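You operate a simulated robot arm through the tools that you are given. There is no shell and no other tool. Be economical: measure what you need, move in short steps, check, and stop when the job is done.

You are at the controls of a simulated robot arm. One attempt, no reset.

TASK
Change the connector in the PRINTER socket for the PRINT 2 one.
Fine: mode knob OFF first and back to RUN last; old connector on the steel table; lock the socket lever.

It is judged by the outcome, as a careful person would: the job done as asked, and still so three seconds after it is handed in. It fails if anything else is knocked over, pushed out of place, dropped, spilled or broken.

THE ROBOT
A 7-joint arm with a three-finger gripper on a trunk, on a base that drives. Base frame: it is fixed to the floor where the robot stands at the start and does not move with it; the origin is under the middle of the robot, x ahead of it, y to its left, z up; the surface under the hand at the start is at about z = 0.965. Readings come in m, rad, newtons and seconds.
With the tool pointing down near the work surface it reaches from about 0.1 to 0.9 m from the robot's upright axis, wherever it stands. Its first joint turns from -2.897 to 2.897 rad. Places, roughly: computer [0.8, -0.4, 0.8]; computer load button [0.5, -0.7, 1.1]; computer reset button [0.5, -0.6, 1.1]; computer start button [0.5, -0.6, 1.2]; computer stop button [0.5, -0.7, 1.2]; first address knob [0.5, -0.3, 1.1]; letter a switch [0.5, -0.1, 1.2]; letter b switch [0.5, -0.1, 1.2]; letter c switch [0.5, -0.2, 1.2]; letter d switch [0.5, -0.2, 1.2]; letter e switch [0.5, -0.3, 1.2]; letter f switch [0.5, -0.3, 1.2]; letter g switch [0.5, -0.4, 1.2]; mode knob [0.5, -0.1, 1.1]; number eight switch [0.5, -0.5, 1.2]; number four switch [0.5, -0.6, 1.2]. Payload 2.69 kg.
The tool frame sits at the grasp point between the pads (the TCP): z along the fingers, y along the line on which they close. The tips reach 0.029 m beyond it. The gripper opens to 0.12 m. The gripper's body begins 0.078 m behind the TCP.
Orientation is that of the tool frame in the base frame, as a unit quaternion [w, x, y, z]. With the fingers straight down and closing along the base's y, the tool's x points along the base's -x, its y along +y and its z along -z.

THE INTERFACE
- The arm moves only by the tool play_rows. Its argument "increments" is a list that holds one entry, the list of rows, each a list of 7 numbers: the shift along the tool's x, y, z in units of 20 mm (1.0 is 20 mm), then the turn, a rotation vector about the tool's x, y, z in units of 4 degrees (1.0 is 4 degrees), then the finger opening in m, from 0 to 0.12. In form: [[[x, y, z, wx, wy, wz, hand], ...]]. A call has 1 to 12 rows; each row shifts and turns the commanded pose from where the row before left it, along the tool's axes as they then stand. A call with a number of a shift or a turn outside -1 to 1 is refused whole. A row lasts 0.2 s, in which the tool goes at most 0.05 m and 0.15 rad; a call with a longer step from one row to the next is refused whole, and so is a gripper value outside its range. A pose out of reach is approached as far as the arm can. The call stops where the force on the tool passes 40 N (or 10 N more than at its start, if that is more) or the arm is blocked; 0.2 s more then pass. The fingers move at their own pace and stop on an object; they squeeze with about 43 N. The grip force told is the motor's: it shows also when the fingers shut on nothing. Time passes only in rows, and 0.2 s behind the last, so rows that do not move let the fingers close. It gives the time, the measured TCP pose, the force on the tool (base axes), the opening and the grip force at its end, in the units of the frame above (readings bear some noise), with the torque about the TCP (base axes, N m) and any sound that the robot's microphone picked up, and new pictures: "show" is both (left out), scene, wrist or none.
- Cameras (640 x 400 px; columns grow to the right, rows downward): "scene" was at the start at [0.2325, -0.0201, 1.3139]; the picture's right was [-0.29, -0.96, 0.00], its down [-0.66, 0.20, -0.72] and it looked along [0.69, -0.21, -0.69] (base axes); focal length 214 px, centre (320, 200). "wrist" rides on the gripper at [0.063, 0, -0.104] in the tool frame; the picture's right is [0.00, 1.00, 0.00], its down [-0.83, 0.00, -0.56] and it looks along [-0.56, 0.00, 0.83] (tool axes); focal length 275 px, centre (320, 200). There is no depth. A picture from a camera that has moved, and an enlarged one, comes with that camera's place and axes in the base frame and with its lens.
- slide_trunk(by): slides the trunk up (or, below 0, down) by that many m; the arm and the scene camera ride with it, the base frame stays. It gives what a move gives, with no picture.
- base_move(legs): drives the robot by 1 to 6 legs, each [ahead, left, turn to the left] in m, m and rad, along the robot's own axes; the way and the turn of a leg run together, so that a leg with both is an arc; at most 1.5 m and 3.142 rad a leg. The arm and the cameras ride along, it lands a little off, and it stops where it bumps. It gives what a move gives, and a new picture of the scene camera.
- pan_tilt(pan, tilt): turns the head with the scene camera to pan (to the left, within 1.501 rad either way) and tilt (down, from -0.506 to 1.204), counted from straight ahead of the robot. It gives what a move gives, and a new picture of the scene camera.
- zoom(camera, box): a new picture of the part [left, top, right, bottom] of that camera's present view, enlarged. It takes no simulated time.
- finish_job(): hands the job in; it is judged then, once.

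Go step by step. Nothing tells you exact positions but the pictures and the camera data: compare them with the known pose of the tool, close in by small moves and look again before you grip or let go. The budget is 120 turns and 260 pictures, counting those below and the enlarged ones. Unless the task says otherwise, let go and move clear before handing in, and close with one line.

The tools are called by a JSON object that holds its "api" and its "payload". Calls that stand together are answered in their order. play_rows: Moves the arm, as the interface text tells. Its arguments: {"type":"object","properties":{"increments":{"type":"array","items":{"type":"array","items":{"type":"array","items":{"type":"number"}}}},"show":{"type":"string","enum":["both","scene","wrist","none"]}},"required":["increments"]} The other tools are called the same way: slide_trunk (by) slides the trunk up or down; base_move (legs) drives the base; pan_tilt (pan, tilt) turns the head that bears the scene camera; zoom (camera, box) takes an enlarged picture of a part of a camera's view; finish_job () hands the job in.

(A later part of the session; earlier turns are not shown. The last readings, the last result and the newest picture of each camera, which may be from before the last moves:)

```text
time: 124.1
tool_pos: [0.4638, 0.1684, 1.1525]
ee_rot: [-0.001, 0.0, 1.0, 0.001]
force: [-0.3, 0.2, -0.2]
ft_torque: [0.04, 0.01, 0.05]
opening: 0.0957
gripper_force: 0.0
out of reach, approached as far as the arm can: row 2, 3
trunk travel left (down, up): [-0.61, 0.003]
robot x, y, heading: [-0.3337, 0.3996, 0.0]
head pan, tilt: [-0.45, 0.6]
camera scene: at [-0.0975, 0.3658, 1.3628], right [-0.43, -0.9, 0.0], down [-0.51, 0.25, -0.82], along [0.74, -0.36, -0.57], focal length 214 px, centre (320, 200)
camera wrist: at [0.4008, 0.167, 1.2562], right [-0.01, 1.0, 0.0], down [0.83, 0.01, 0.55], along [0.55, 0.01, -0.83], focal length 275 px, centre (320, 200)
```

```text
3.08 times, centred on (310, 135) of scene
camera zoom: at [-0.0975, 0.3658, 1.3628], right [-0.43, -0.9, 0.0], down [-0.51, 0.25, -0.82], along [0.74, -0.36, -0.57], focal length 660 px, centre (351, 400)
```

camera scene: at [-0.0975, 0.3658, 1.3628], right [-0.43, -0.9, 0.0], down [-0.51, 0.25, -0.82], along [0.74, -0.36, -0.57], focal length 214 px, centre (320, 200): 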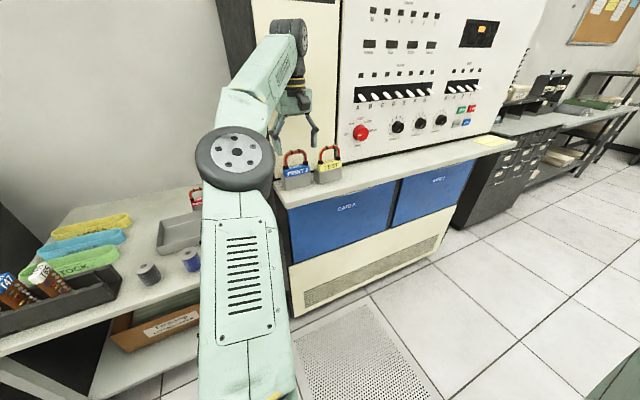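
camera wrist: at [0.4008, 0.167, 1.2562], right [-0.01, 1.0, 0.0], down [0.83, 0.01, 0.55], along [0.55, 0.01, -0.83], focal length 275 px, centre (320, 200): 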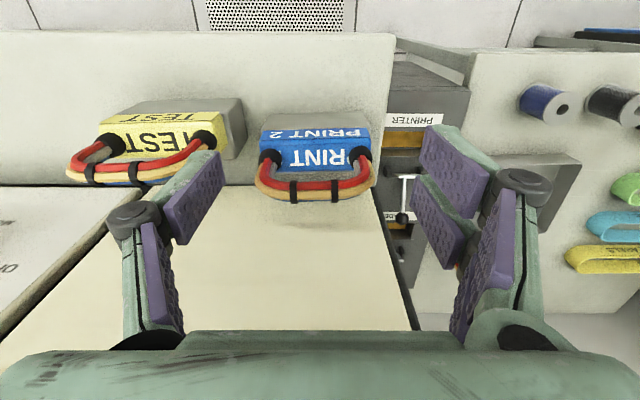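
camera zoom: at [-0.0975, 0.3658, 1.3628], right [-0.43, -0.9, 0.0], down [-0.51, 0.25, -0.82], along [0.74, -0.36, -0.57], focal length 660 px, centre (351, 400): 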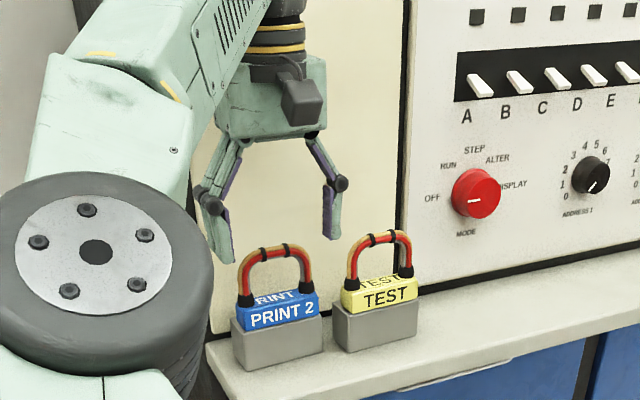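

Reach is short here; retract the arm and drive the base 0.12 m forward.

{"api": "play_rows", "payload": {"increments": [[[1, 0, 0, 0, 0, 0, 0.096], [1, 0, -0.5, 0, 0, 0, 0.096], [1, 0, -0.3, 0, 0, 0, 0.096], [1, 0, 0, 0, 0, 0, 0.096], [1, 0, 0, 0, 0, 0, 0.096], [1, 0, 0, 0, 0, 0, 0.096], [1, 0, 0, 0, 0, 0, 0.096]]], "show": "none"}}

{"api": "base_move", "payload": {"legs": [[0.12, 0, 0]]}}

{"api": "zoom", "payload": {"camera": "wrist", "box": [0, 0, 640, 400]}}

```text
time: 125.7
tool_pos: [0.3231, 0.1678, 1.1704]
ee_rot: [-0.001, -0.003, 1.0, 0.0]
force: [-0.5, -0.2, 0.3]
ft_torque: [-0.01, 0.0, 0.0]
opening: 0.0962
gripper_force: 0.1
trunk travel left (down, up): [-0.61, 0.003]
robot x, y, heading: [-0.3326, 0.4032, 0.001]
head pan, tilt: [-0.45, 0.6]
```

```text
time: 127.0
tool_pos: [0.443, 0.1668, 1.1698]
ee_rot: [-0.001, -0.001, 1.0, 0.001]
force: [-0.1, 0.1, -0.9]
ft_torque: [-0.01, 0.03, -0.02]
opening: 0.0961
gripper_force: 0.0
trunk travel left (down, up): [-0.61, 0.003]
robot x, y, heading: [-0.2106, 0.4001, 0.003]
head pan, tilt: [-0.45, 0.6]
camera scene: at [0.0223, 0.3659, 1.3626], right [-0.43, -0.9, 0.0], down [-0.51, 0.25, -0.82], along [0.74, -0.36, -0.57], focal length 214 px, centre (320, 200)
```

scene: 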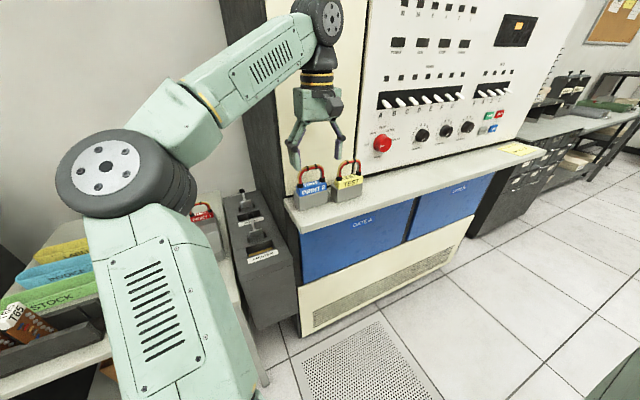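

```text
1.00 times, centred on (320, 200) of wrist (not enlarged: the box is as wide or as high as the picture)
camera zoom: at [0.38, 0.1667, 1.2731], right [-0.01, 1.0, 0.0], down [0.83, 0.0, 0.55], along [0.55, 0.01, -0.83], focal length 275 px, centre (320, 200)
```

zoom: 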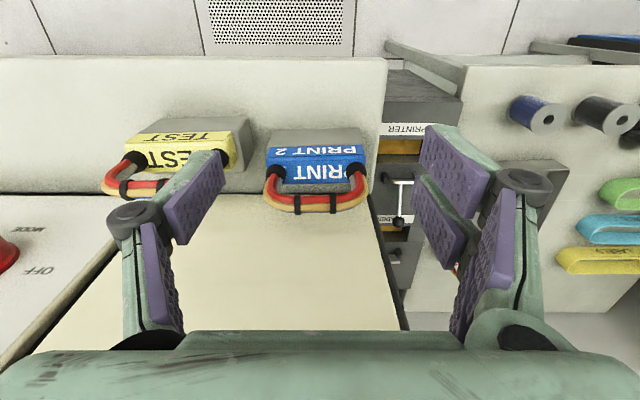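

Now forward 43 mm and down partway, then look.

{"api": "play_rows", "payload": {"increments": [[[-0.8, 0, 0, 0, 0, 0, 0.096], [-0.8, 0, 0, 0, 0, 0, 0.096], [-0.5, 0, 0, 0, 0, 0, 0.096], [0, 0, 0.7, 0, 0, 0, 0.096], [0, 0, 0.7, 0, 0, 0, 0.096]]], "show": "wrist"}}

{"api": "zoom", "payload": {"camera": "scene", "box": [260, 100, 380, 220]}}

```text
time: 128.2
tool_pos: [0.4844, 0.1682, 1.1415]
ee_rot: [-0.001, 0.0, 1.0, 0.001]
force: [-0.2, -0.1, 0.6]
ft_torque: [0.01, 0.0, 0.0]
opening: 0.0959
gripper_force: 0.0
trunk travel left (down, up): [-0.61, 0.003]
robot x, y, heading: [-0.2153, 0.3983, 0.001]
head pan, tilt: [-0.45, 0.6]
camera wrist: at [0.4216, 0.1671, 1.2453], right [-0.01, 1.0, 0.0], down [0.83, 0.01, 0.55], along [0.55, 0.01, -0.83], focal length 275 px, centre (320, 200)
```

wrist: 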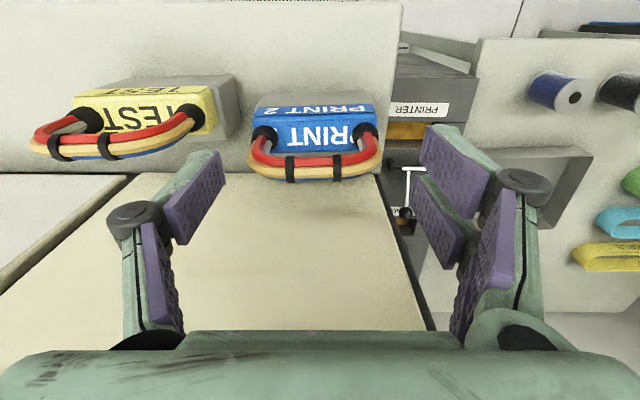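

```text
3.33 times, centred on (320, 160) of scene
camera zoom: at [0.0215, 0.3659, 1.3629], right [-0.43, -0.9, 0.0], down [-0.51, 0.25, -0.82], along [0.74, -0.36, -0.57], focal length 715 px, centre (320, 333)
```

zoom: 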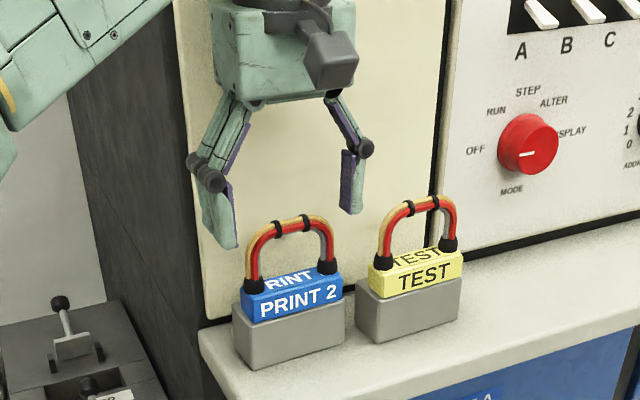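

{"api": "play_rows", "payload": {"increments": [[[0, -0.1, 0.5, 0, 0, 0, 0.096], [0, 0, 0.7, 0, 0, 0, 0.096], [0, 0, 0.7, 0, 0, 0, 0.096]]], "show": "wrist"}}

{"api": "zoom", "payload": {"camera": "scene", "box": [260, 100, 380, 220]}}

```text
time: 129.0
tool_pos: [0.4843, 0.1659, 1.1051]
ee_rot: [-0.001, -0.001, 1.0, 0.001]
force: [-0.7, 0.0, -0.7]
ft_torque: [0.01, -0.07, 0.0]
opening: 0.0959
gripper_force: 0.1
trunk travel left (down, up): [-0.61, 0.003]
robot x, y, heading: [-0.2105, 0.3987, -0.0]
head pan, tilt: [-0.45, 0.6]
camera wrist: at [0.4211, 0.165, 1.2076], right [-0.01, 1.0, 0.0], down [0.83, 0.0, 0.55], along [0.55, 0.0, -0.83], focal length 275 px, centre (320, 200)
```

wrist: 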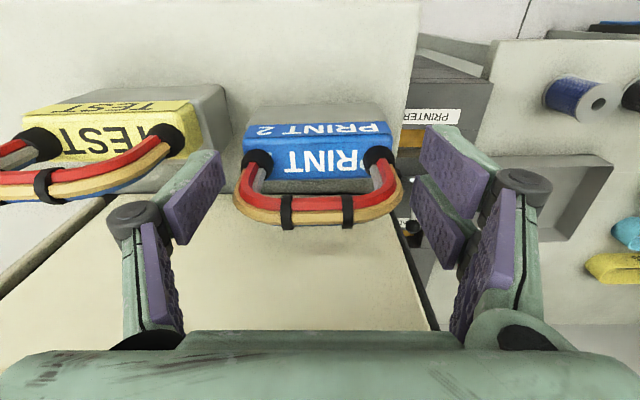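

```text
3.33 times, centred on (320, 160) of scene
camera zoom: at [0.0215, 0.3659, 1.3629], right [-0.43, -0.9, 0.0], down [-0.51, 0.25, -0.82], along [0.74, -0.36, -0.57], focal length 715 px, centre (320, 333)
```

zoom: 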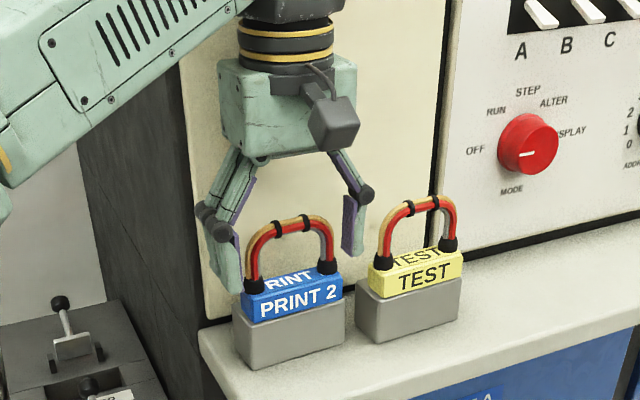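

Clearance to TEST is small, so I'll grip the posts high here and slide PRINT 2 ~18 mm left before taking the proper grip.

{"api": "play_rows", "payload": {"increments": [[[0, 0, 0, 0, 0, 0, 0.07], [0, 0, 0, 0, 0, 0, 0.07], [0, 0, 0, 0, 0, 0, 0.07], [0, 0.3, 0, 0, 0, 0, 0.07], [0, 0.3, 0, 0, 0, 0, 0.07], [0, 0.3, 0, 0, 0, 0, 0.07]]], "show": "wrist"}}

```text
time: 130.4
tool_pos: [0.4839, 0.1846, 1.105]
ee_rot: [-0.001, -0.001, 1.0, 0.001]
force: [0.7, -1.2, 2.4]
ft_torque: [-0.34, -0.11, -0.05]
opening: 0.078
gripper_force: 43.3
trunk travel left (down, up): [-0.61, 0.003]
robot x, y, heading: [-0.2126, 0.4006, 0.002]
head pan, tilt: [-0.45, 0.6]
camera wrist: at [0.4211, 0.1834, 1.2079], right [-0.01, 1.0, 0.0], down [0.83, 0.0, 0.55], along [0.55, 0.01, -0.83], focal length 275 px, centre (320, 200)
```

wrist: 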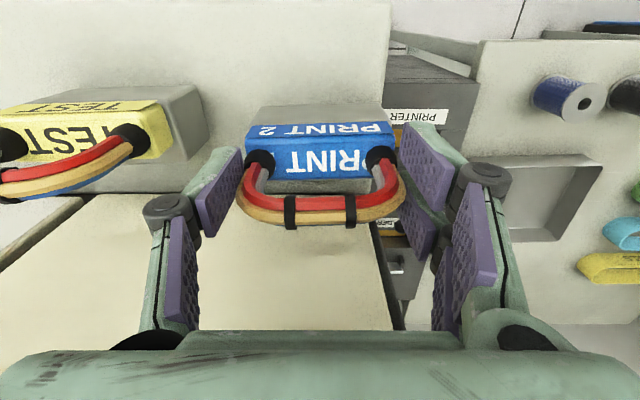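

Now centred at y≈0.185 with room from TEST. Open, descend to the body, and close.

{"api": "play_rows", "payload": {"increments": [[[0, 0, 0, 0, 0, 0, 0.1], [0, 0, 0, 0, 0, 0, 0.1], [0, 0, 0.5, 0, 0, 0, 0.1], [0, 0, 0.5, 0, 0, 0, 0.1], [0, 0, 0.4, 0, 0, 0, 0.1]]], "show": "wrist"}}

{"api": "zoom", "payload": {"camera": "scene", "box": [260, 100, 380, 220]}}

```text
time: 131.6
tool_pos: [0.4847, 0.1836, 1.0762]
ee_rot: [-0.001, -0.001, 1.0, 0.001]
force: [-0.5, 0.3, 0.0]
ft_torque: [-0.02, 0.03, 0.0]
opening: 0.1
gripper_force: 0.1
trunk travel left (down, up): [-0.61, 0.003]
robot x, y, heading: [-0.2135, 0.3987, -0.001]
head pan, tilt: [-0.45, 0.6]
camera wrist: at [0.4209, 0.1832, 1.1794], right [-0.01, 1.0, 0.0], down [0.83, 0.0, 0.55], along [0.55, 0.01, -0.83], focal length 275 px, centre (320, 200)
```

wrist: 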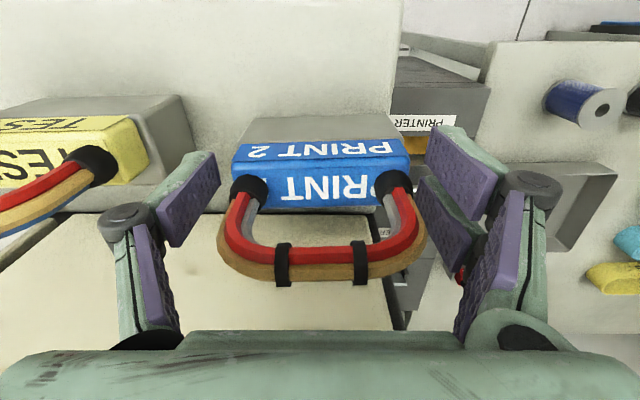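

```text
3.33 times, centred on (320, 160) of scene
camera zoom: at [0.0214, 0.3659, 1.3629], right [-0.43, -0.9, 0.0], down [-0.51, 0.25, -0.83], along [0.74, -0.36, -0.56], focal length 715 px, centre (320, 333)
```

zoom: 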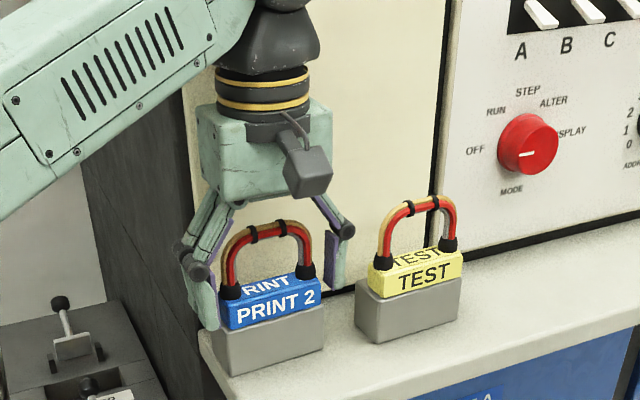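

Layout nearly matches the PRINT 1 grasp; descending 4 mm more and closing.

{"api": "play_rows", "payload": {"increments": [[[0, 0, 0.18, 0, 0, 0, 0.1], [0, 0, 0, 0, 0, 0, 0.07], [0, 0, 0, 0, 0, 0, 0.07], [0, 0, 0, 0, 0, 0, 0.07], [0, 0, 0, 0, 0, 0, 0.07]]], "show": "wrist"}}

```text
time: 132.8
tool_pos: [0.4841, 0.1846, 1.0739]
ee_rot: [-0.002, -0.001, 1.0, 0.001]
force: [1.2, 1.0, 1.6]
ft_torque: [0.11, -0.06, 0.05]
opening: 0.0833
gripper_force: 43.4
trunk travel left (down, up): [-0.61, 0.003]
robot x, y, heading: [-0.2146, 0.4001, 0.003]
head pan, tilt: [-0.45, 0.6]
camera wrist: at [0.4208, 0.1831, 1.1762], right [-0.01, 1.0, 0.0], down [0.83, 0.0, 0.55], along [0.55, 0.01, -0.83], focal length 275 px, centre (320, 200)
```

wrist: 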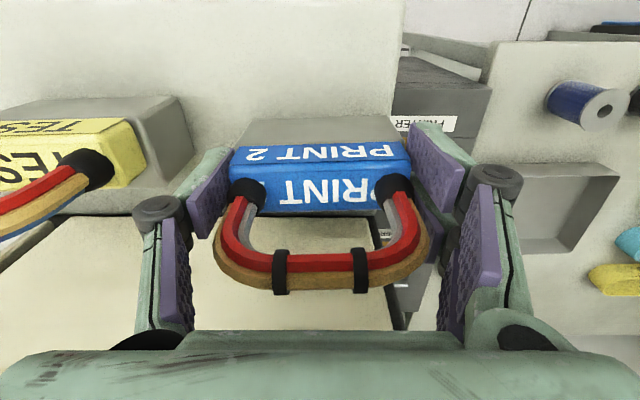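

Gripped (83 mm). PRINT 2 sits about 4 mm further in x and 2.6 mm higher in the grip than PRINT 1 did; I'll compensate. Lifting and carrying left first, then over the socket.

{"api": "play_rows", "payload": {"increments": [[[0, 0, -0.4, 0, 0, 0, 0.07], [0, 0, -0.8, 0, 0, 0, 0.07], [0, 0, -0.8, 0, 0, 0, 0.07], [0, 1, 0, 0, 0, 0, 0.07], [0, 1, 0, 0, 0, 0, 0.07], [0, 1, 0, 0, 0, 0, 0.07], [0, 1, 0, 0, 0, 0, 0.07], [0, 1, 0, 0, 0, 0, 0.07], [0, 1, 0, 0, 0, 0, 0.07], [0, 0.9, 0, 0, 0, 0, 0.07]]], "show": "wrist"}}

{"api": "play_rows", "payload": {"increments": [[[-0.6, 0, 0.5, 0, 0, 0, 0.07], [-1, 0, 0.5, 0, 0, 0, 0.07], [-1, 0, 0.5, 0, 0, 0, 0.07], [-1, 0, 0.5, 0, 0, 0, 0.07], [-1, 0, 0.5, 0, 0, 0, 0.07], [0, 0, 0.7, 0, 0, 0, 0.07], [0, 0, 0.7, 0, 0, 0, 0.07]]], "show": "both"}}

```text
time: 135.0
tool_pos: [0.4829, 0.3221, 1.1126]
ee_rot: [-0.001, 0.0, 1.0, 0.001]
force: [-0.6, -0.4, -4.5]
ft_torque: [-0.01, 0.01, 0.0]
opening: 0.0832
gripper_force: 43.2
trunk travel left (down, up): [-0.61, 0.003]
robot x, y, heading: [-0.2126, 0.4006, 0.0]
head pan, tilt: [-0.45, 0.6]
camera wrist: at [0.4199, 0.3214, 1.2163], right [-0.01, 1.0, 0.0], down [0.83, 0.0, 0.55], along [0.55, 0.0, -0.83], focal length 275 px, centre (320, 200)
```

wrist: 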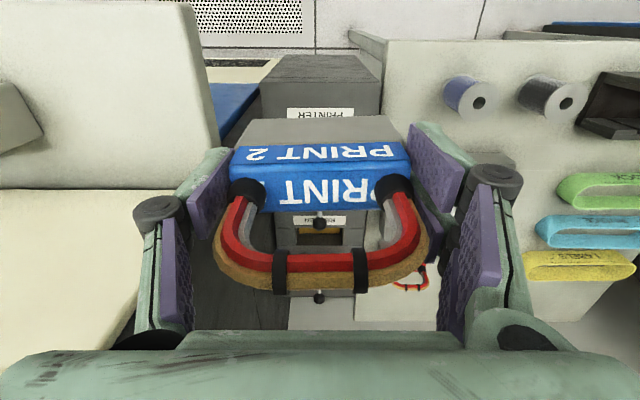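

```text
time: 136.6
tool_pos: [0.5764, 0.323, 1.0345]
ee_rot: [0.0, -0.001, 1.0, 0.001]
force: [0.0, 0.2, -3.5]
ft_torque: [0.0, 0.06, -0.05]
opening: 0.0834
gripper_force: 42.9
trunk travel left (down, up): [-0.61, 0.003]
robot x, y, heading: [-0.2136, 0.3979, 0.003]
head pan, tilt: [-0.45, 0.6]
camera scene: at [0.0218, 0.3659, 1.3628], right [-0.43, -0.9, 0.0], down [-0.51, 0.25, -0.82], along [0.74, -0.36, -0.57], focal length 214 px, centre (320, 200)
camera wrist: at [0.5126, 0.3215, 1.1371], right [-0.01, 1.0, 0.0], down [0.83, 0.0, 0.55], along [0.55, 0.0, -0.83], focal length 275 px, centre (320, 200)
```

scene: 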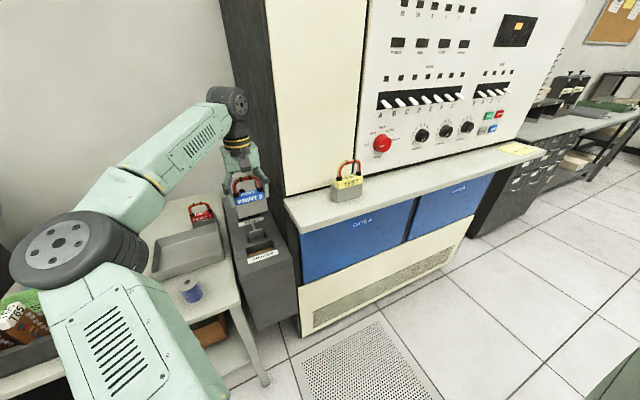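
wrist: 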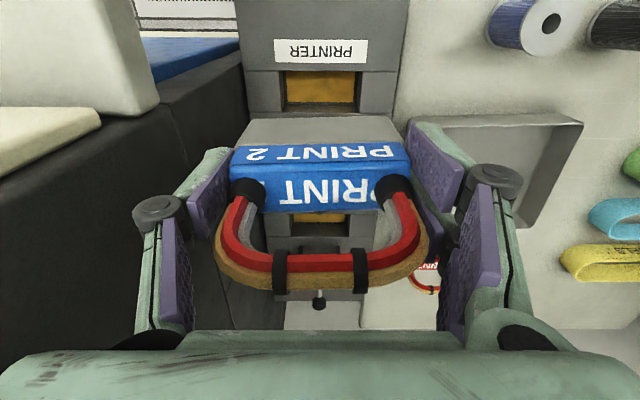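

Descending to z≈0.948 to compare with the picture taken when PRINT 1 was directly above the socket.

{"api": "play_rows", "payload": {"increments": [[[0, 0, 0.9, 0, 0, 0, 0.07], [0, 0, 0.9, 0, 0, 0, 0.07], [0, 0, 0.9, 0, 0, 0, 0.07], [0, 0, 0.9, 0, 0, 0, 0.07], [0, 0, 0.75, 0, 0, 0, 0.07], [0, 0, 0, 0, 0, 0, 0.07]]], "show": "wrist"}}

```text
time: 138.0
tool_pos: [0.5751, 0.3216, 0.948]
ee_rot: [-0.002, 0.0, 1.0, 0.0]
force: [-0.7, -0.5, -2.3]
ft_torque: [-0.01, 0.02, 0.0]
opening: 0.0829
gripper_force: 43.1
trunk travel left (down, up): [-0.61, 0.003]
robot x, y, heading: [-0.2131, 0.3988, 0.004]
head pan, tilt: [-0.45, 0.6]
camera wrist: at [0.5125, 0.3214, 1.0506], right [-0.01, 1.0, 0.0], down [0.83, 0.0, 0.55], along [0.55, 0.01, -0.83], focal length 275 px, centre (320, 200)
```

wrist: 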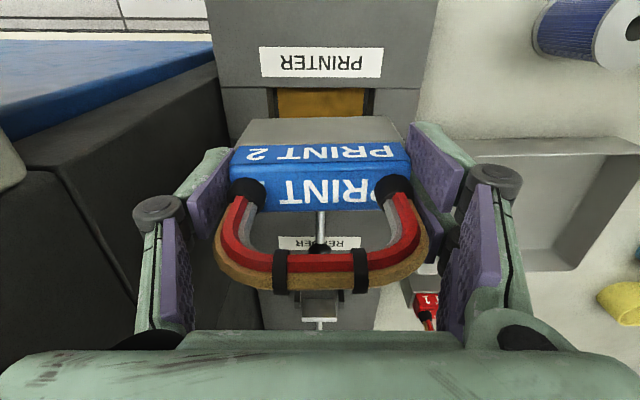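

Alignment matches within ~1–2 mm. Descending slowly toward the socket.

{"api": "play_rows", "payload": {"increments": [[[0, 0, 0.5, 0, 0, 0, 0.07], [0, 0, 0.5, 0, 0, 0, 0.07], [0, 0, 0.5, 0, 0, 0, 0.07], [0, 0, 0.3, 0, 0, 0, 0.07], [0, 0, 0.3, 0, 0, 0, 0.07], [0, 0, 0.3, 0, 0, 0, 0.07]]], "show": "wrist"}}

{"api": "zoom", "payload": {"camera": "scene", "box": [205, 150, 315, 290]}}

```text
time: 139.4
tool_pos: [0.5758, 0.3234, 0.8995]
ee_rot: [-0.001, -0.001, 1.0, 0.001]
force: [-0.4, 0.1, -3.6]
ft_torque: [0.01, 0.03, -0.04]
opening: 0.0829
gripper_force: 43.0
trunk travel left (down, up): [-0.61, 0.003]
robot x, y, heading: [-0.213, 0.4006, 0.0]
head pan, tilt: [-0.45, 0.6]
camera wrist: at [0.5125, 0.3214, 1.0024], right [-0.01, 1.0, 0.0], down [0.83, 0.0, 0.55], along [0.55, 0.0, -0.83], focal length 275 px, centre (320, 200)
```

wrist: 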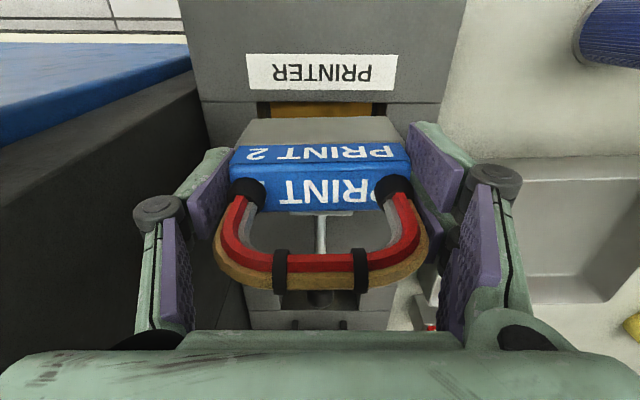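

```text
2.86 times, centred on (260, 220) of scene
camera zoom: at [0.0217, 0.3659, 1.3628], right [-0.43, -0.9, 0.0], down [-0.51, 0.25, -0.82], along [0.74, -0.36, -0.57], focal length 613 px, centre (491, 143)
```

zoom: 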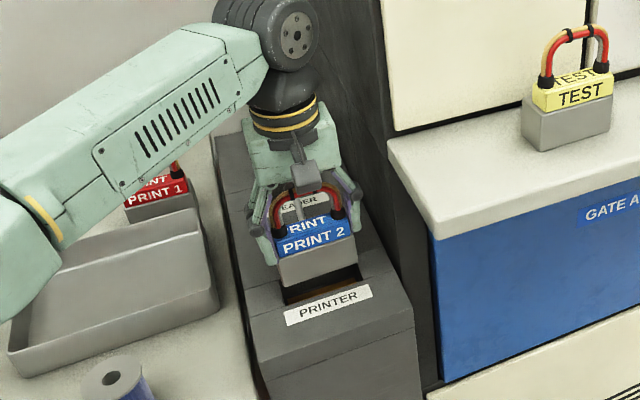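

{"api": "play_rows", "payload": {"increments": [[[0, 0, 0.2, 0, 0, 0, 0.07], [0, 0, 0.2, 0, 0, 0, 0.07], [0, 0, 0.2, 0, 0, 0, 0.07], [0, 0, 0.2, 0, 0, 0, 0.07], [0, 0, 0.2, 0, 0, 0, 0.07]]], "show": "wrist"}}

```text
time: 140.6
tool_pos: [0.5754, 0.3227, 0.8808]
ee_rot: [-0.001, -0.001, 1.0, 0.001]
force: [-0.2, -1.6, -4.5]
ft_torque: [-0.02, 0.02, 0.02]
opening: 0.0828
gripper_force: 43.5
trunk travel left (down, up): [-0.61, 0.003]
robot x, y, heading: [-0.2124, 0.3998, 0.005]
head pan, tilt: [-0.45, 0.6]
camera wrist: at [0.5121, 0.3216, 0.9829], right [-0.01, 1.0, 0.0], down [0.83, 0.0, 0.55], along [0.55, 0.01, -0.83], focal length 275 px, centre (320, 200)
```

wrist: 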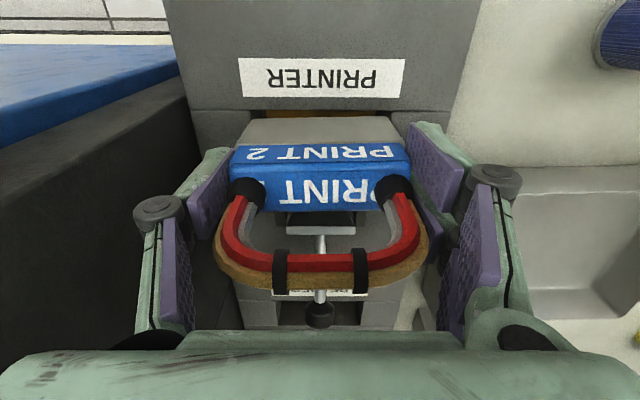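

{"api": "play_rows", "payload": {"increments": [[[0, 0, 0.2, 0, 0, 0, 0.07], [0, 0, 0.2, 0, 0, 0, 0.07], [0, 0, 0.2, 0, 0, 0, 0.07], [0, 0, 0.2, 0, 0, 0, 0.07], [0, 0, 0.2, 0, 0, 0, 0.07]]], "show": "wrist"}}

{"api": "zoom", "payload": {"camera": "scene", "box": [205, 170, 315, 270]}}

```text
time: 141.8
tool_pos: [0.5757, 0.3213, 0.8598]
ee_rot: [0.0, 0.0, 1.0, 0.0]
force: [1.6, -0.8, -3.0]
ft_torque: [-0.01, 0.04, -0.01]
opening: 0.0827
gripper_force: 43.4
trunk travel left (down, up): [-0.61, 0.003]
robot x, y, heading: [-0.2099, 0.4007, 0.004]
head pan, tilt: [-0.45, 0.6]
camera wrist: at [0.5126, 0.3213, 0.9622], right [-0.01, 1.0, 0.0], down [0.83, 0.0, 0.55], along [0.55, 0.01, -0.83], focal length 275 px, centre (320, 200)
```

wrist: 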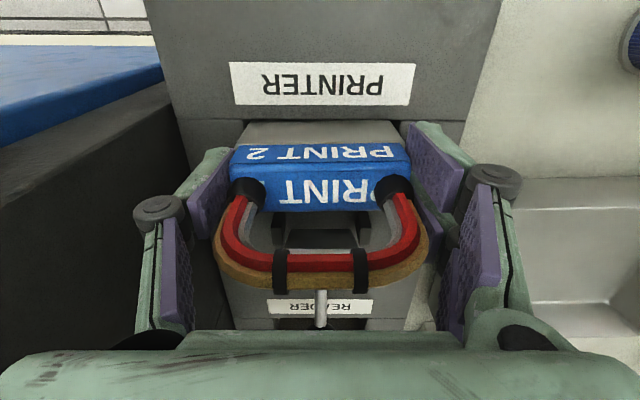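

```text
4.00 times, centred on (260, 220) of scene
camera zoom: at [0.0217, 0.3659, 1.3628], right [-0.43, -0.9, 0.0], down [-0.51, 0.25, -0.82], along [0.74, -0.36, -0.57], focal length 858 px, centre (560, 120)
```

zoom: 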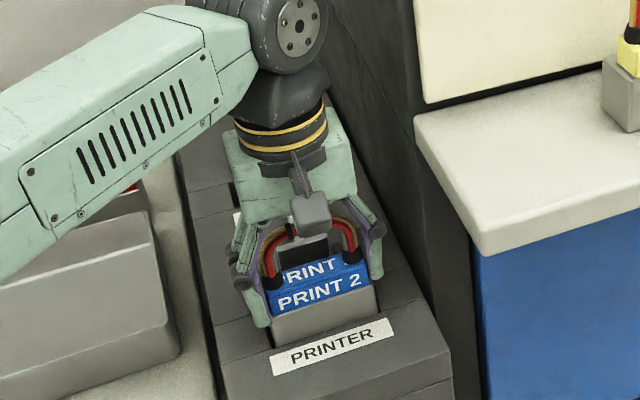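

It's entering the socket freely. Continuing to the seat (~0.839).

{"api": "play_rows", "payload": {"increments": [[[0, 0, 0.2, 0, 0, 0, 0.07], [0, 0, 0.2, 0, 0, 0, 0.07], [0, 0, 0.2, 0, 0, 0, 0.07], [0, 0, 0.2, 0, 0, 0, 0.07], [0, 0, 0.15, 0, 0, 0, 0.07], [0, 0, 0.1, 0, 0, 0, 0.07]]], "show": "wrist"}}

```text
time: 143.2
tool_pos: [0.5753, 0.3222, 0.8394]
ee_rot: [-0.001, -0.001, 1.0, 0.001]
force: [0.3, 0.5, 0.5]
ft_torque: [0.17, -0.04, 0.02]
opening: 0.0826
gripper_force: 43.4
trunk travel left (down, up): [-0.61, 0.003]
robot x, y, heading: [-0.2145, 0.4006, 0.002]
head pan, tilt: [-0.45, 0.6]
camera wrist: at [0.5121, 0.3216, 0.9424], right [-0.01, 1.0, 0.0], down [0.83, 0.0, 0.55], along [0.55, 0.0, -0.83], focal length 275 px, centre (320, 200)
```

wrist: 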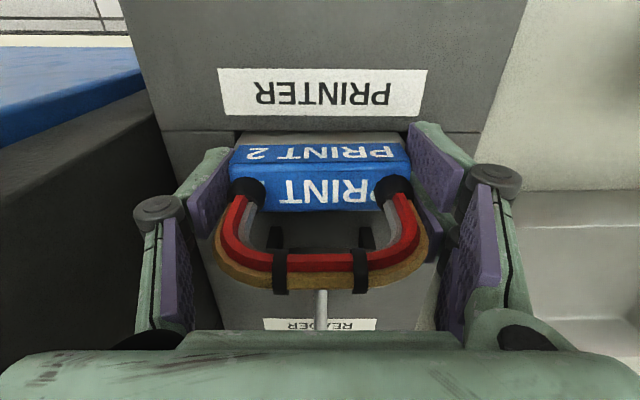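

It has just touched the bottom. Press lightly to be sure it's seated.

{"api": "play_rows", "payload": {"increments": [[[0, 0, 0.1, 0, 0, 0, 0.07], [0, 0, 0.1, 0, 0, 0, 0.07]]], "show": "none"}}

```text
time: 143.8
tool_pos: [0.5745, 0.3231, 0.8402]
ee_rot: [0.001, 0.0, 1.0, 0.0]
force: [1.4, -1.1, 26.0]
ft_torque: [0.34, 0.19, 0.19]
opening: 0.083
gripper_force: 42.5
trunk travel left (down, up): [-0.61, 0.003]
robot x, y, heading: [-0.2138, 0.396, 0.003]
head pan, tilt: [-0.45, 0.6]
```

Seated firmly (26 N, no travel). Release and rise, then look at the lever.

{"api": "play_rows", "payload": {"increments": [[[0, 0, -0.2, 0, 0, 0, 0.07], [0, 0, 0, 0, 0, 0, 0.104], [0, 0, 0, 0, 0, 0, 0.104], [0, 0, -0.5, 0, 0, 0, 0.104], [0, 0, -1, 0, 0, 0, 0.104], [0, 0, -1, 0, 0, 0, 0.104], [0, 0, -1, 0, 0, 0, 0.104], [0, 0, -1, 0, 0, 0, 0.104], [0, 0, -1, 0, 0, 0, 0.104]]], "show": "wrist"}}

{"api": "zoom", "payload": {"camera": "scene", "box": [205, 150, 315, 270]}}

```text
time: 145.8
tool_pos: [0.5755, 0.3219, 0.9505]
ee_rot: [0.0, -0.001, 1.0, 0.002]
force: [0.1, 0.6, -0.1]
ft_torque: [0.0, -0.03, -0.01]
opening: 0.1041
gripper_force: 0.0
trunk travel left (down, up): [-0.61, 0.003]
robot x, y, heading: [-0.217, 0.3991, 0.003]
head pan, tilt: [-0.45, 0.6]
camera wrist: at [0.5122, 0.3205, 1.0525], right [-0.01, 1.0, 0.0], down [0.83, 0.0, 0.55], along [0.55, 0.01, -0.83], focal length 275 px, centre (320, 200)
```

wrist: 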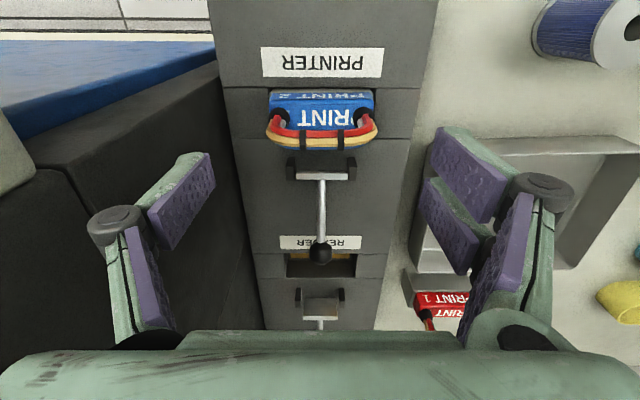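

```text
3.33 times, centred on (260, 210) of scene
camera zoom: at [0.0212, 0.3658, 1.3629], right [-0.43, -0.9, 0.0], down [-0.51, 0.25, -0.83], along [0.74, -0.36, -0.56], focal length 715 px, centre (520, 167)
```

zoom: 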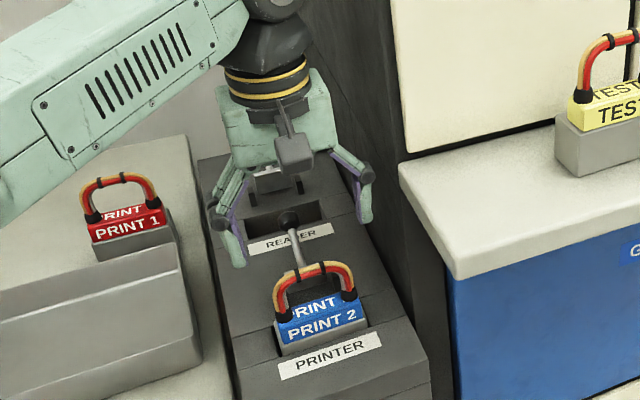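

PRINT 2 is in. For the lever I need more reach: close the fingers and drive the base 0.18 m forward (tips stay above the levers), putting the hand behind the ball.

{"api": "play_rows", "payload": {"increments": [[[0, 0, -0.5, 0, 0, 0, 0], [0, 0, 0, 0, 0, 0, 0], [0, 0, 0, 0, 0, 0, 0], [0, 0, 0, 0, 0, 0, 0], [0, 0, 0, 0, 0, 0, 0]]], "show": "none"}}

{"api": "base_move", "payload": {"legs": [[0.185, 0, 0]]}}

{"api": "pan_tilt", "payload": {"pan": -0.1, "tilt": 0.85}}

{"api": "zoom", "payload": {"camera": "scene", "box": [270, 80, 390, 220]}}

{"api": "zoom", "payload": {"camera": "wrist", "box": [0, 0, 640, 400]}}

```text
time: 147.0
tool_pos: [0.5759, 0.321, 0.9605]
ee_rot: [0.0, -0.001, 1.0, 0.001]
force: [0.5, -0.3, 0.4]
ft_torque: [0.03, 0.02, 0.01]
opening: 0.0115
gripper_force: 1.5
trunk travel left (down, up): [-0.61, 0.003]
robot x, y, heading: [-0.2123, 0.3995, 0.005]
head pan, tilt: [-0.45, 0.6]
```

```text
time: 148.5
tool_pos: [0.7612, 0.321, 0.9596]
ee_rot: [-0.002, 0.0, 1.0, 0.001]
force: [0.7, -0.1, -0.1]
ft_torque: [0.02, 0.01, -0.01]
opening: 0.0
gripper_force: 28.3
trunk travel left (down, up): [-0.61, 0.003]
robot x, y, heading: [-0.0258, 0.3999, 0.004]
head pan, tilt: [-0.45, 0.6]
camera scene: at [0.2065, 0.3658, 1.3627], right [-0.43, -0.9, 0.0], down [-0.51, 0.25, -0.82], along [0.74, -0.36, -0.57], focal length 214 px, centre (320, 200)
```

scene: 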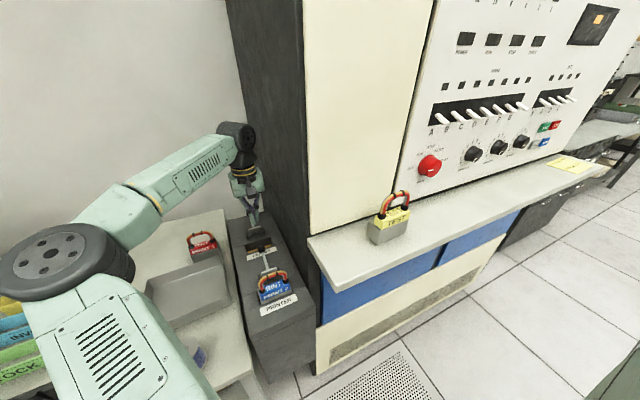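

```text
time: 149.3
tool_pos: [0.7595, 0.3209, 0.9601]
ee_rot: [0.0, 0.0, 1.0, 0.001]
force: [-0.2, -0.3, -0.7]
ft_torque: [-0.01, 0.0, -0.04]
opening: 0.0001
gripper_force: 28.8
trunk travel left (down, up): [-0.61, 0.003]
robot x, y, heading: [-0.0281, 0.3985, -0.004]
head pan, tilt: [-0.099, 0.85]
camera scene: at [0.204, 0.3965, 1.342], right [-0.1, -0.99, 0.0], down [-0.75, 0.07, -0.66], along [0.66, -0.07, -0.75], focal length 214 px, centre (320, 200)
```

scene: 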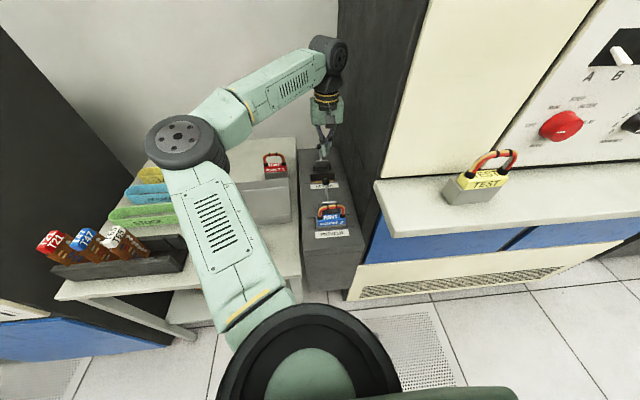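

```text
2.86 times, centred on (330, 150) of scene
camera zoom: at [0.204, 0.3965, 1.342], right [-0.1, -0.99, 0.0], down [-0.75, 0.07, -0.66], along [0.66, -0.07, -0.75], focal length 613 px, centre (291, 343)
```

zoom: 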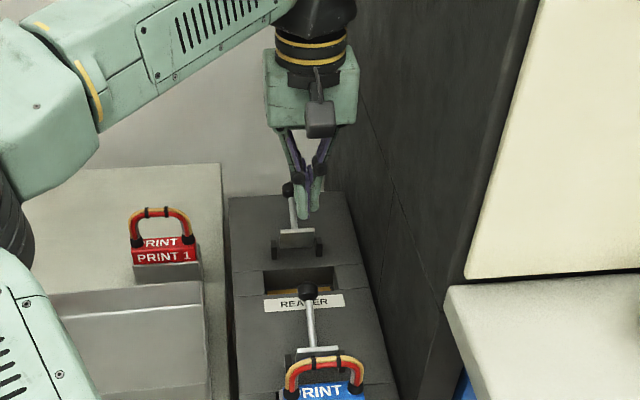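

```text
1.00 times, centred on (320, 200) of wrist (not enlarged: the box is as wide or as high as the picture)
camera zoom: at [0.6967, 0.32, 1.0624], right [-0.01, 1.0, 0.0], down [0.83, 0.0, 0.55], along [0.55, 0.0, -0.83], focal length 275 px, centre (320, 200)
```

zoom: 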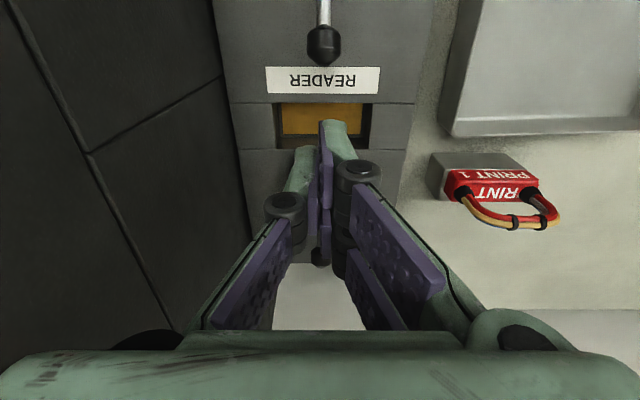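

Ball at ≈(0.711, 0.322, 0.85); the fingers are behind it. Descend and pull toward −x.

{"api": "play_rows", "payload": {"increments": [[[0, 0, 1, 0, 0, 0, 0], [0, 0, 1, 0, 0, 0, 0], [0, 0, 1, 0, 0, 0, 0], [0, 0, 1, 0, 0, 0, 0], [0, 0, 0.2, 0, 0, 0, 0], [0.5, 0, 0, 0, 0, 0, 0], [0.5, 0, 0, 0, 0, 0, 0], [0.5, 0, 0, 0, 0, 0, 0], [0.5, 0, 0, 0, 0, 0, 0]]], "show": "wrist"}}

{"api": "zoom", "payload": {"camera": "scene", "box": [270, 110, 390, 240]}}

```text
time: 151.0
tool_pos: [0.7465, 0.3209, 0.8793]
ee_rot: [0.011, -0.004, 1.0, -0.002]
force: [4.6, 0.7, 1.0]
ft_torque: [-0.12, -0.14, 0.01]
opening: 0.0001
gripper_force: 28.5
trunk travel left (down, up): [-0.61, 0.003]
robot x, y, heading: [-0.027, 0.4005, 0.001]
head pan, tilt: [-0.099, 0.85]
stopped in row 8: the force on the tool passed its limit at 49 N (the readings are from after the stop); the commanded pose is now the measured one
camera wrist: at [0.68, 0.3207, 0.9813], right [-0.01, 1.0, 0.0], down [0.82, 0.01, 0.57], along [0.57, 0.0, -0.82], focal length 275 px, centre (320, 200)
```

wrist: 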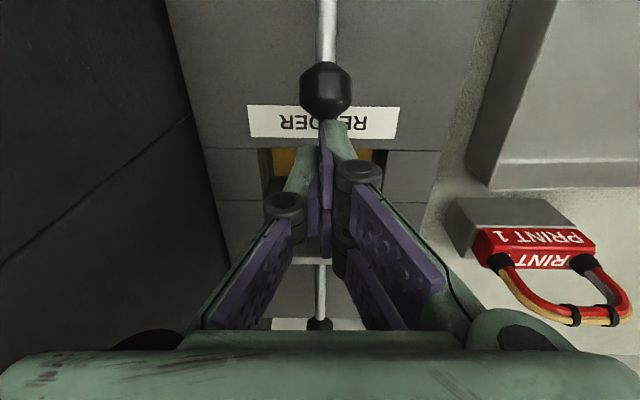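

```text
3.08 times, centred on (330, 175) of scene
camera zoom: at [0.2044, 0.3966, 1.3419], right [-0.1, -1.0, 0.0], down [-0.75, 0.07, -0.66], along [0.66, -0.07, -0.75], focal length 660 px, centre (289, 277)
```

zoom: 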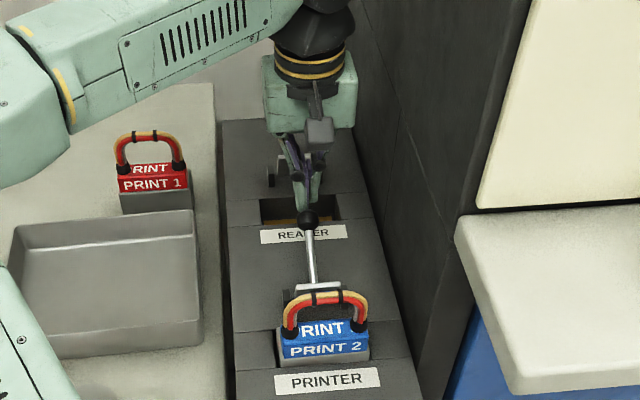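

The ball didn't move: pushing flat with high-friction pads jams against its upward arc. I'll straighten the tool and push along the arc, up and toward −x.

{"api": "play_rows", "payload": {"increments": [[[0, 0, 0, -0.06, 0.31, 0.1, 0], [0.3, 0, -0.3, 0, 0, 0, 0], [0.3, 0, -0.3, 0, 0, 0, 0], [0.37, 0, -0.26, 0, 0, 0, 0], [0.37, 0, -0.26, 0, 0, 0, 0]]], "show": "wrist"}}

{"api": "zoom", "payload": {"camera": "scene", "box": [270, 110, 390, 240]}}

```text
time: 151.9
tool_pos: [0.7357, 0.3214, 0.8982]
ee_rot: [0.007, -0.002, 1.0, 0.0]
force: [4.0, 0.2, 2.3]
ft_torque: [-0.08, -0.05, 0.03]
opening: 0.0002
gripper_force: 28.5
trunk travel left (down, up): [-0.61, 0.003]
robot x, y, heading: [-0.0253, 0.4018, 0.002]
head pan, tilt: [-0.099, 0.85]
stopped in row 4: the force on the tool passed its limit at 44 N (the readings are from after the stop); the commanded pose is now the measured one
camera wrist: at [0.6716, 0.3208, 0.9981], right [-0.01, 1.0, 0.0], down [0.82, 0.01, 0.57], along [0.57, 0.0, -0.82], focal length 275 px, centre (320, 200)
```

wrist: 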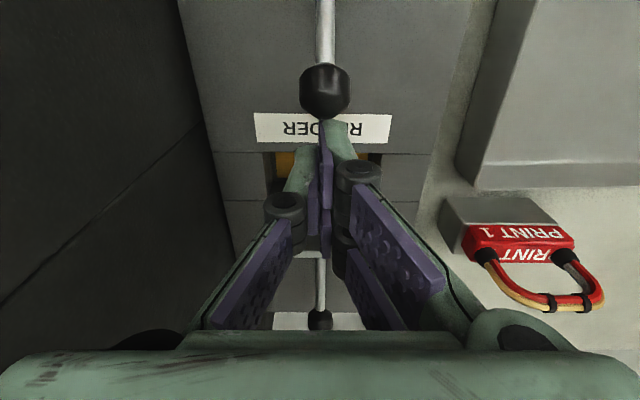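

```text
3.08 times, centred on (330, 175) of scene
camera zoom: at [0.2049, 0.3965, 1.3418], right [-0.1, -1.0, 0.0], down [-0.75, 0.07, -0.66], along [0.66, -0.07, -0.75], focal length 660 px, centre (289, 277)
```

zoom: 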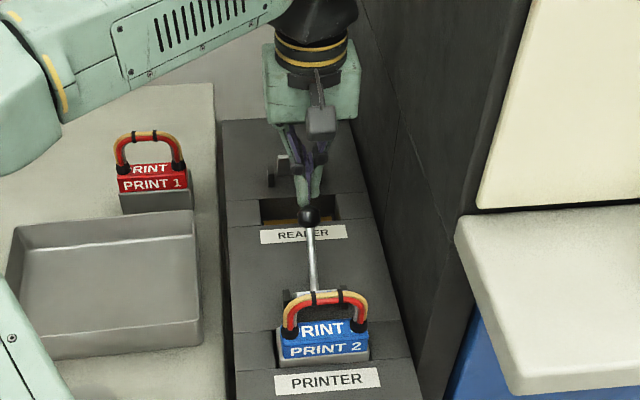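

It moved with the fingers (ball now ≈(0.70, 0.87)). Continuing in finer steps along the arc.

{"api": "play_rows", "payload": {"increments": [[[0.05, 0, 0, 0, 0.2, 0, 0], [0.2, 0, -0.2, 0, 0, 0, 0], [0.2, 0, -0.2, 0, 0, 0, 0], [0.2, 0, -0.18, 0, 0, 0, 0], [0.2, 0, -0.16, 0, 0, 0, 0], [0.2, 0, -0.14, 0, 0, 0, 0], [0.2, 0, -0.12, 0, 0, 0, 0]]], "show": "wrist"}}

{"api": "zoom", "payload": {"camera": "scene", "box": [270, 110, 390, 240]}}

```text
time: 153.3
tool_pos: [0.717, 0.321, 0.9145]
ee_rot: [0.001, -0.004, 1.0, -0.002]
force: [1.7, -0.2, 2.6]
ft_torque: [0.01, -0.05, 0.0]
opening: 0.0001
gripper_force: 28.1
trunk travel left (down, up): [-0.61, 0.003]
robot x, y, heading: [-0.0244, 0.4015, -0.0]
head pan, tilt: [-0.099, 0.85]
stopped in row 7: the force on the tool passed its limit at 40 N (the readings are from after the stop); the commanded pose is now the measured one
camera wrist: at [0.6527, 0.3211, 1.0176], right [-0.01, 1.0, 0.0], down [0.83, 0.01, 0.56], along [0.56, 0.0, -0.83], focal length 275 px, centre (320, 200)
```

wrist: 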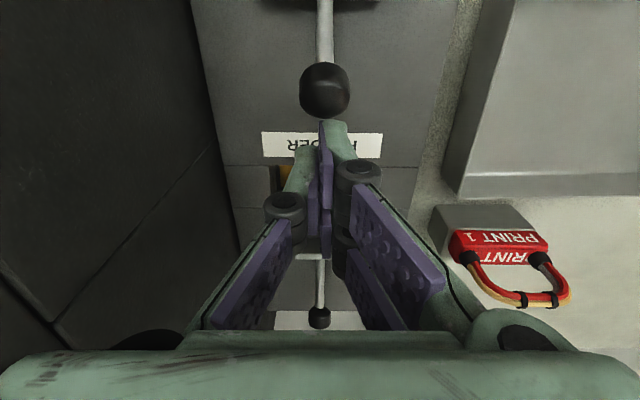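

```text
3.08 times, centred on (330, 175) of scene
camera zoom: at [0.2055, 0.3965, 1.3413], right [-0.1, -1.0, 0.0], down [-0.75, 0.07, -0.66], along [0.66, -0.07, -0.75], focal length 660 px, centre (289, 277)
```

zoom: 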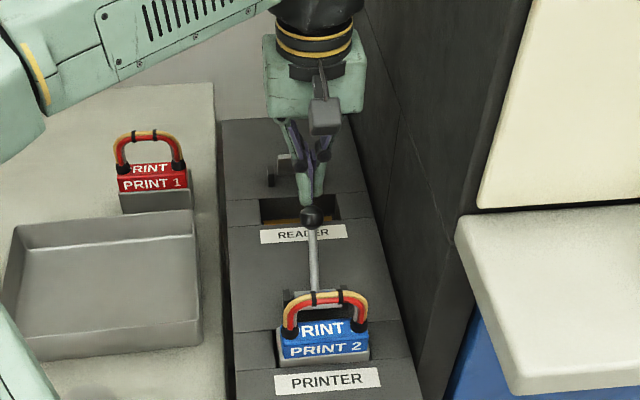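

Progress. Continuing, flattening the path.

{"api": "play_rows", "payload": {"increments": [[[0.15, 0, -0.08, 0, 0, 0, 0], [0.2, 0, -0.1, 0, 0, 0, 0], [0.2, 0, -0.09, 0, 0, 0, 0], [0.2, 0, -0.07, 0, 0, 0, 0], [0.2, 0, -0.06, 0, 0, 0, 0], [0.2, 0, -0.04, 0, 0, 0, 0], [0.2, 0, -0.03, 0, 0, 0, 0]]], "show": "wrist"}}

{"api": "zoom", "payload": {"camera": "scene", "box": [270, 110, 390, 240]}}

```text
time: 154.9
tool_pos: [0.688, 0.3219, 0.9254]
ee_rot: [0.001, -0.003, 1.0, -0.001]
force: [0.2, 1.1, 0.4]
ft_torque: [-0.03, 0.0, 0.0]
opening: 0.0
gripper_force: 29.1
trunk travel left (down, up): [-0.61, 0.003]
robot x, y, heading: [-0.027, 0.402, -0.0]
head pan, tilt: [-0.099, 0.85]
camera wrist: at [0.625, 0.3209, 1.028], right [-0.01, 1.0, 0.0], down [0.83, 0.01, 0.56], along [0.56, 0.0, -0.83], focal length 275 px, centre (320, 200)
```

wrist: 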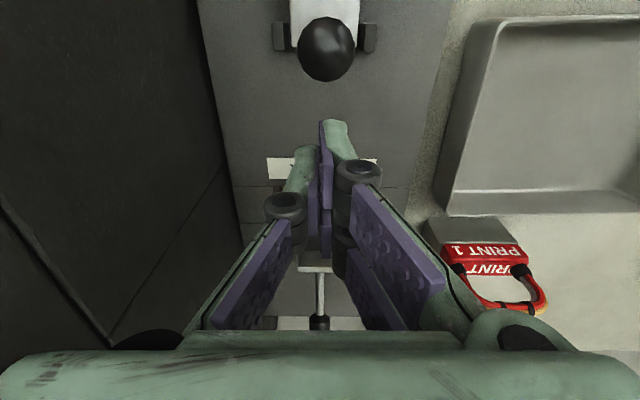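

```text
3.08 times, centred on (330, 175) of scene
camera zoom: at [0.205, 0.3965, 1.342], right [-0.1, -1.0, 0.0], down [-0.75, 0.07, -0.66], along [0.66, -0.07, -0.75], focal length 660 px, centre (289, 277)
```

zoom: 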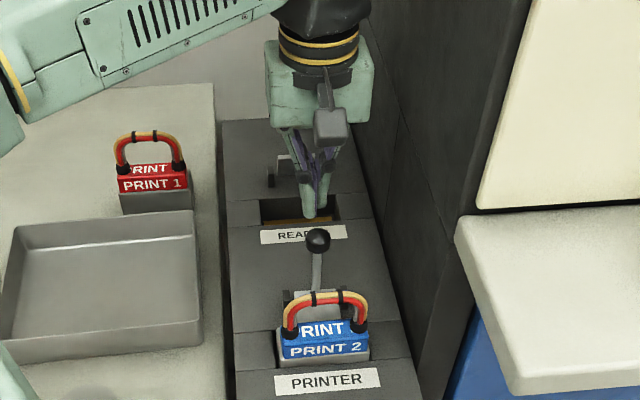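

The lever snapped over; ball at x≈0.637, the original locked place. A gentle nudge to confirm it's home.

{"api": "play_rows", "payload": {"increments": [[[0.3, 0, 0, 0, 0, 0, 0], [0.3, 0, 0, 0, 0, 0, 0], [0.2, 0, 0, 0, 0, 0, 0], [0.15, 0, 0, 0, 0, 0, 0], [0.15, 0, 0, 0, 0, 0, 0]]], "show": "wrist"}}

```text
time: 156.2
tool_pos: [0.6704, 0.3199, 0.9256]
ee_rot: [0.004, -0.006, 1.0, -0.002]
force: [29.2, -1.4, 6.5]
ft_torque: [0.16, -0.67, 0.04]
opening: 0.0
gripper_force: 29.0
trunk travel left (down, up): [-0.61, 0.003]
robot x, y, heading: [-0.0262, 0.4007, 0.001]
head pan, tilt: [-0.099, 0.85]
camera wrist: at [0.6064, 0.3206, 1.0274], right [-0.01, 1.0, -0.01], down [0.83, 0.01, 0.56], along [0.56, 0.0, -0.83], focal length 275 px, centre (320, 200)
```

wrist: 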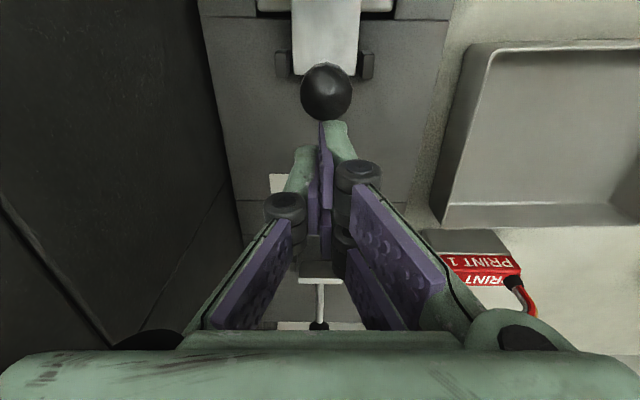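

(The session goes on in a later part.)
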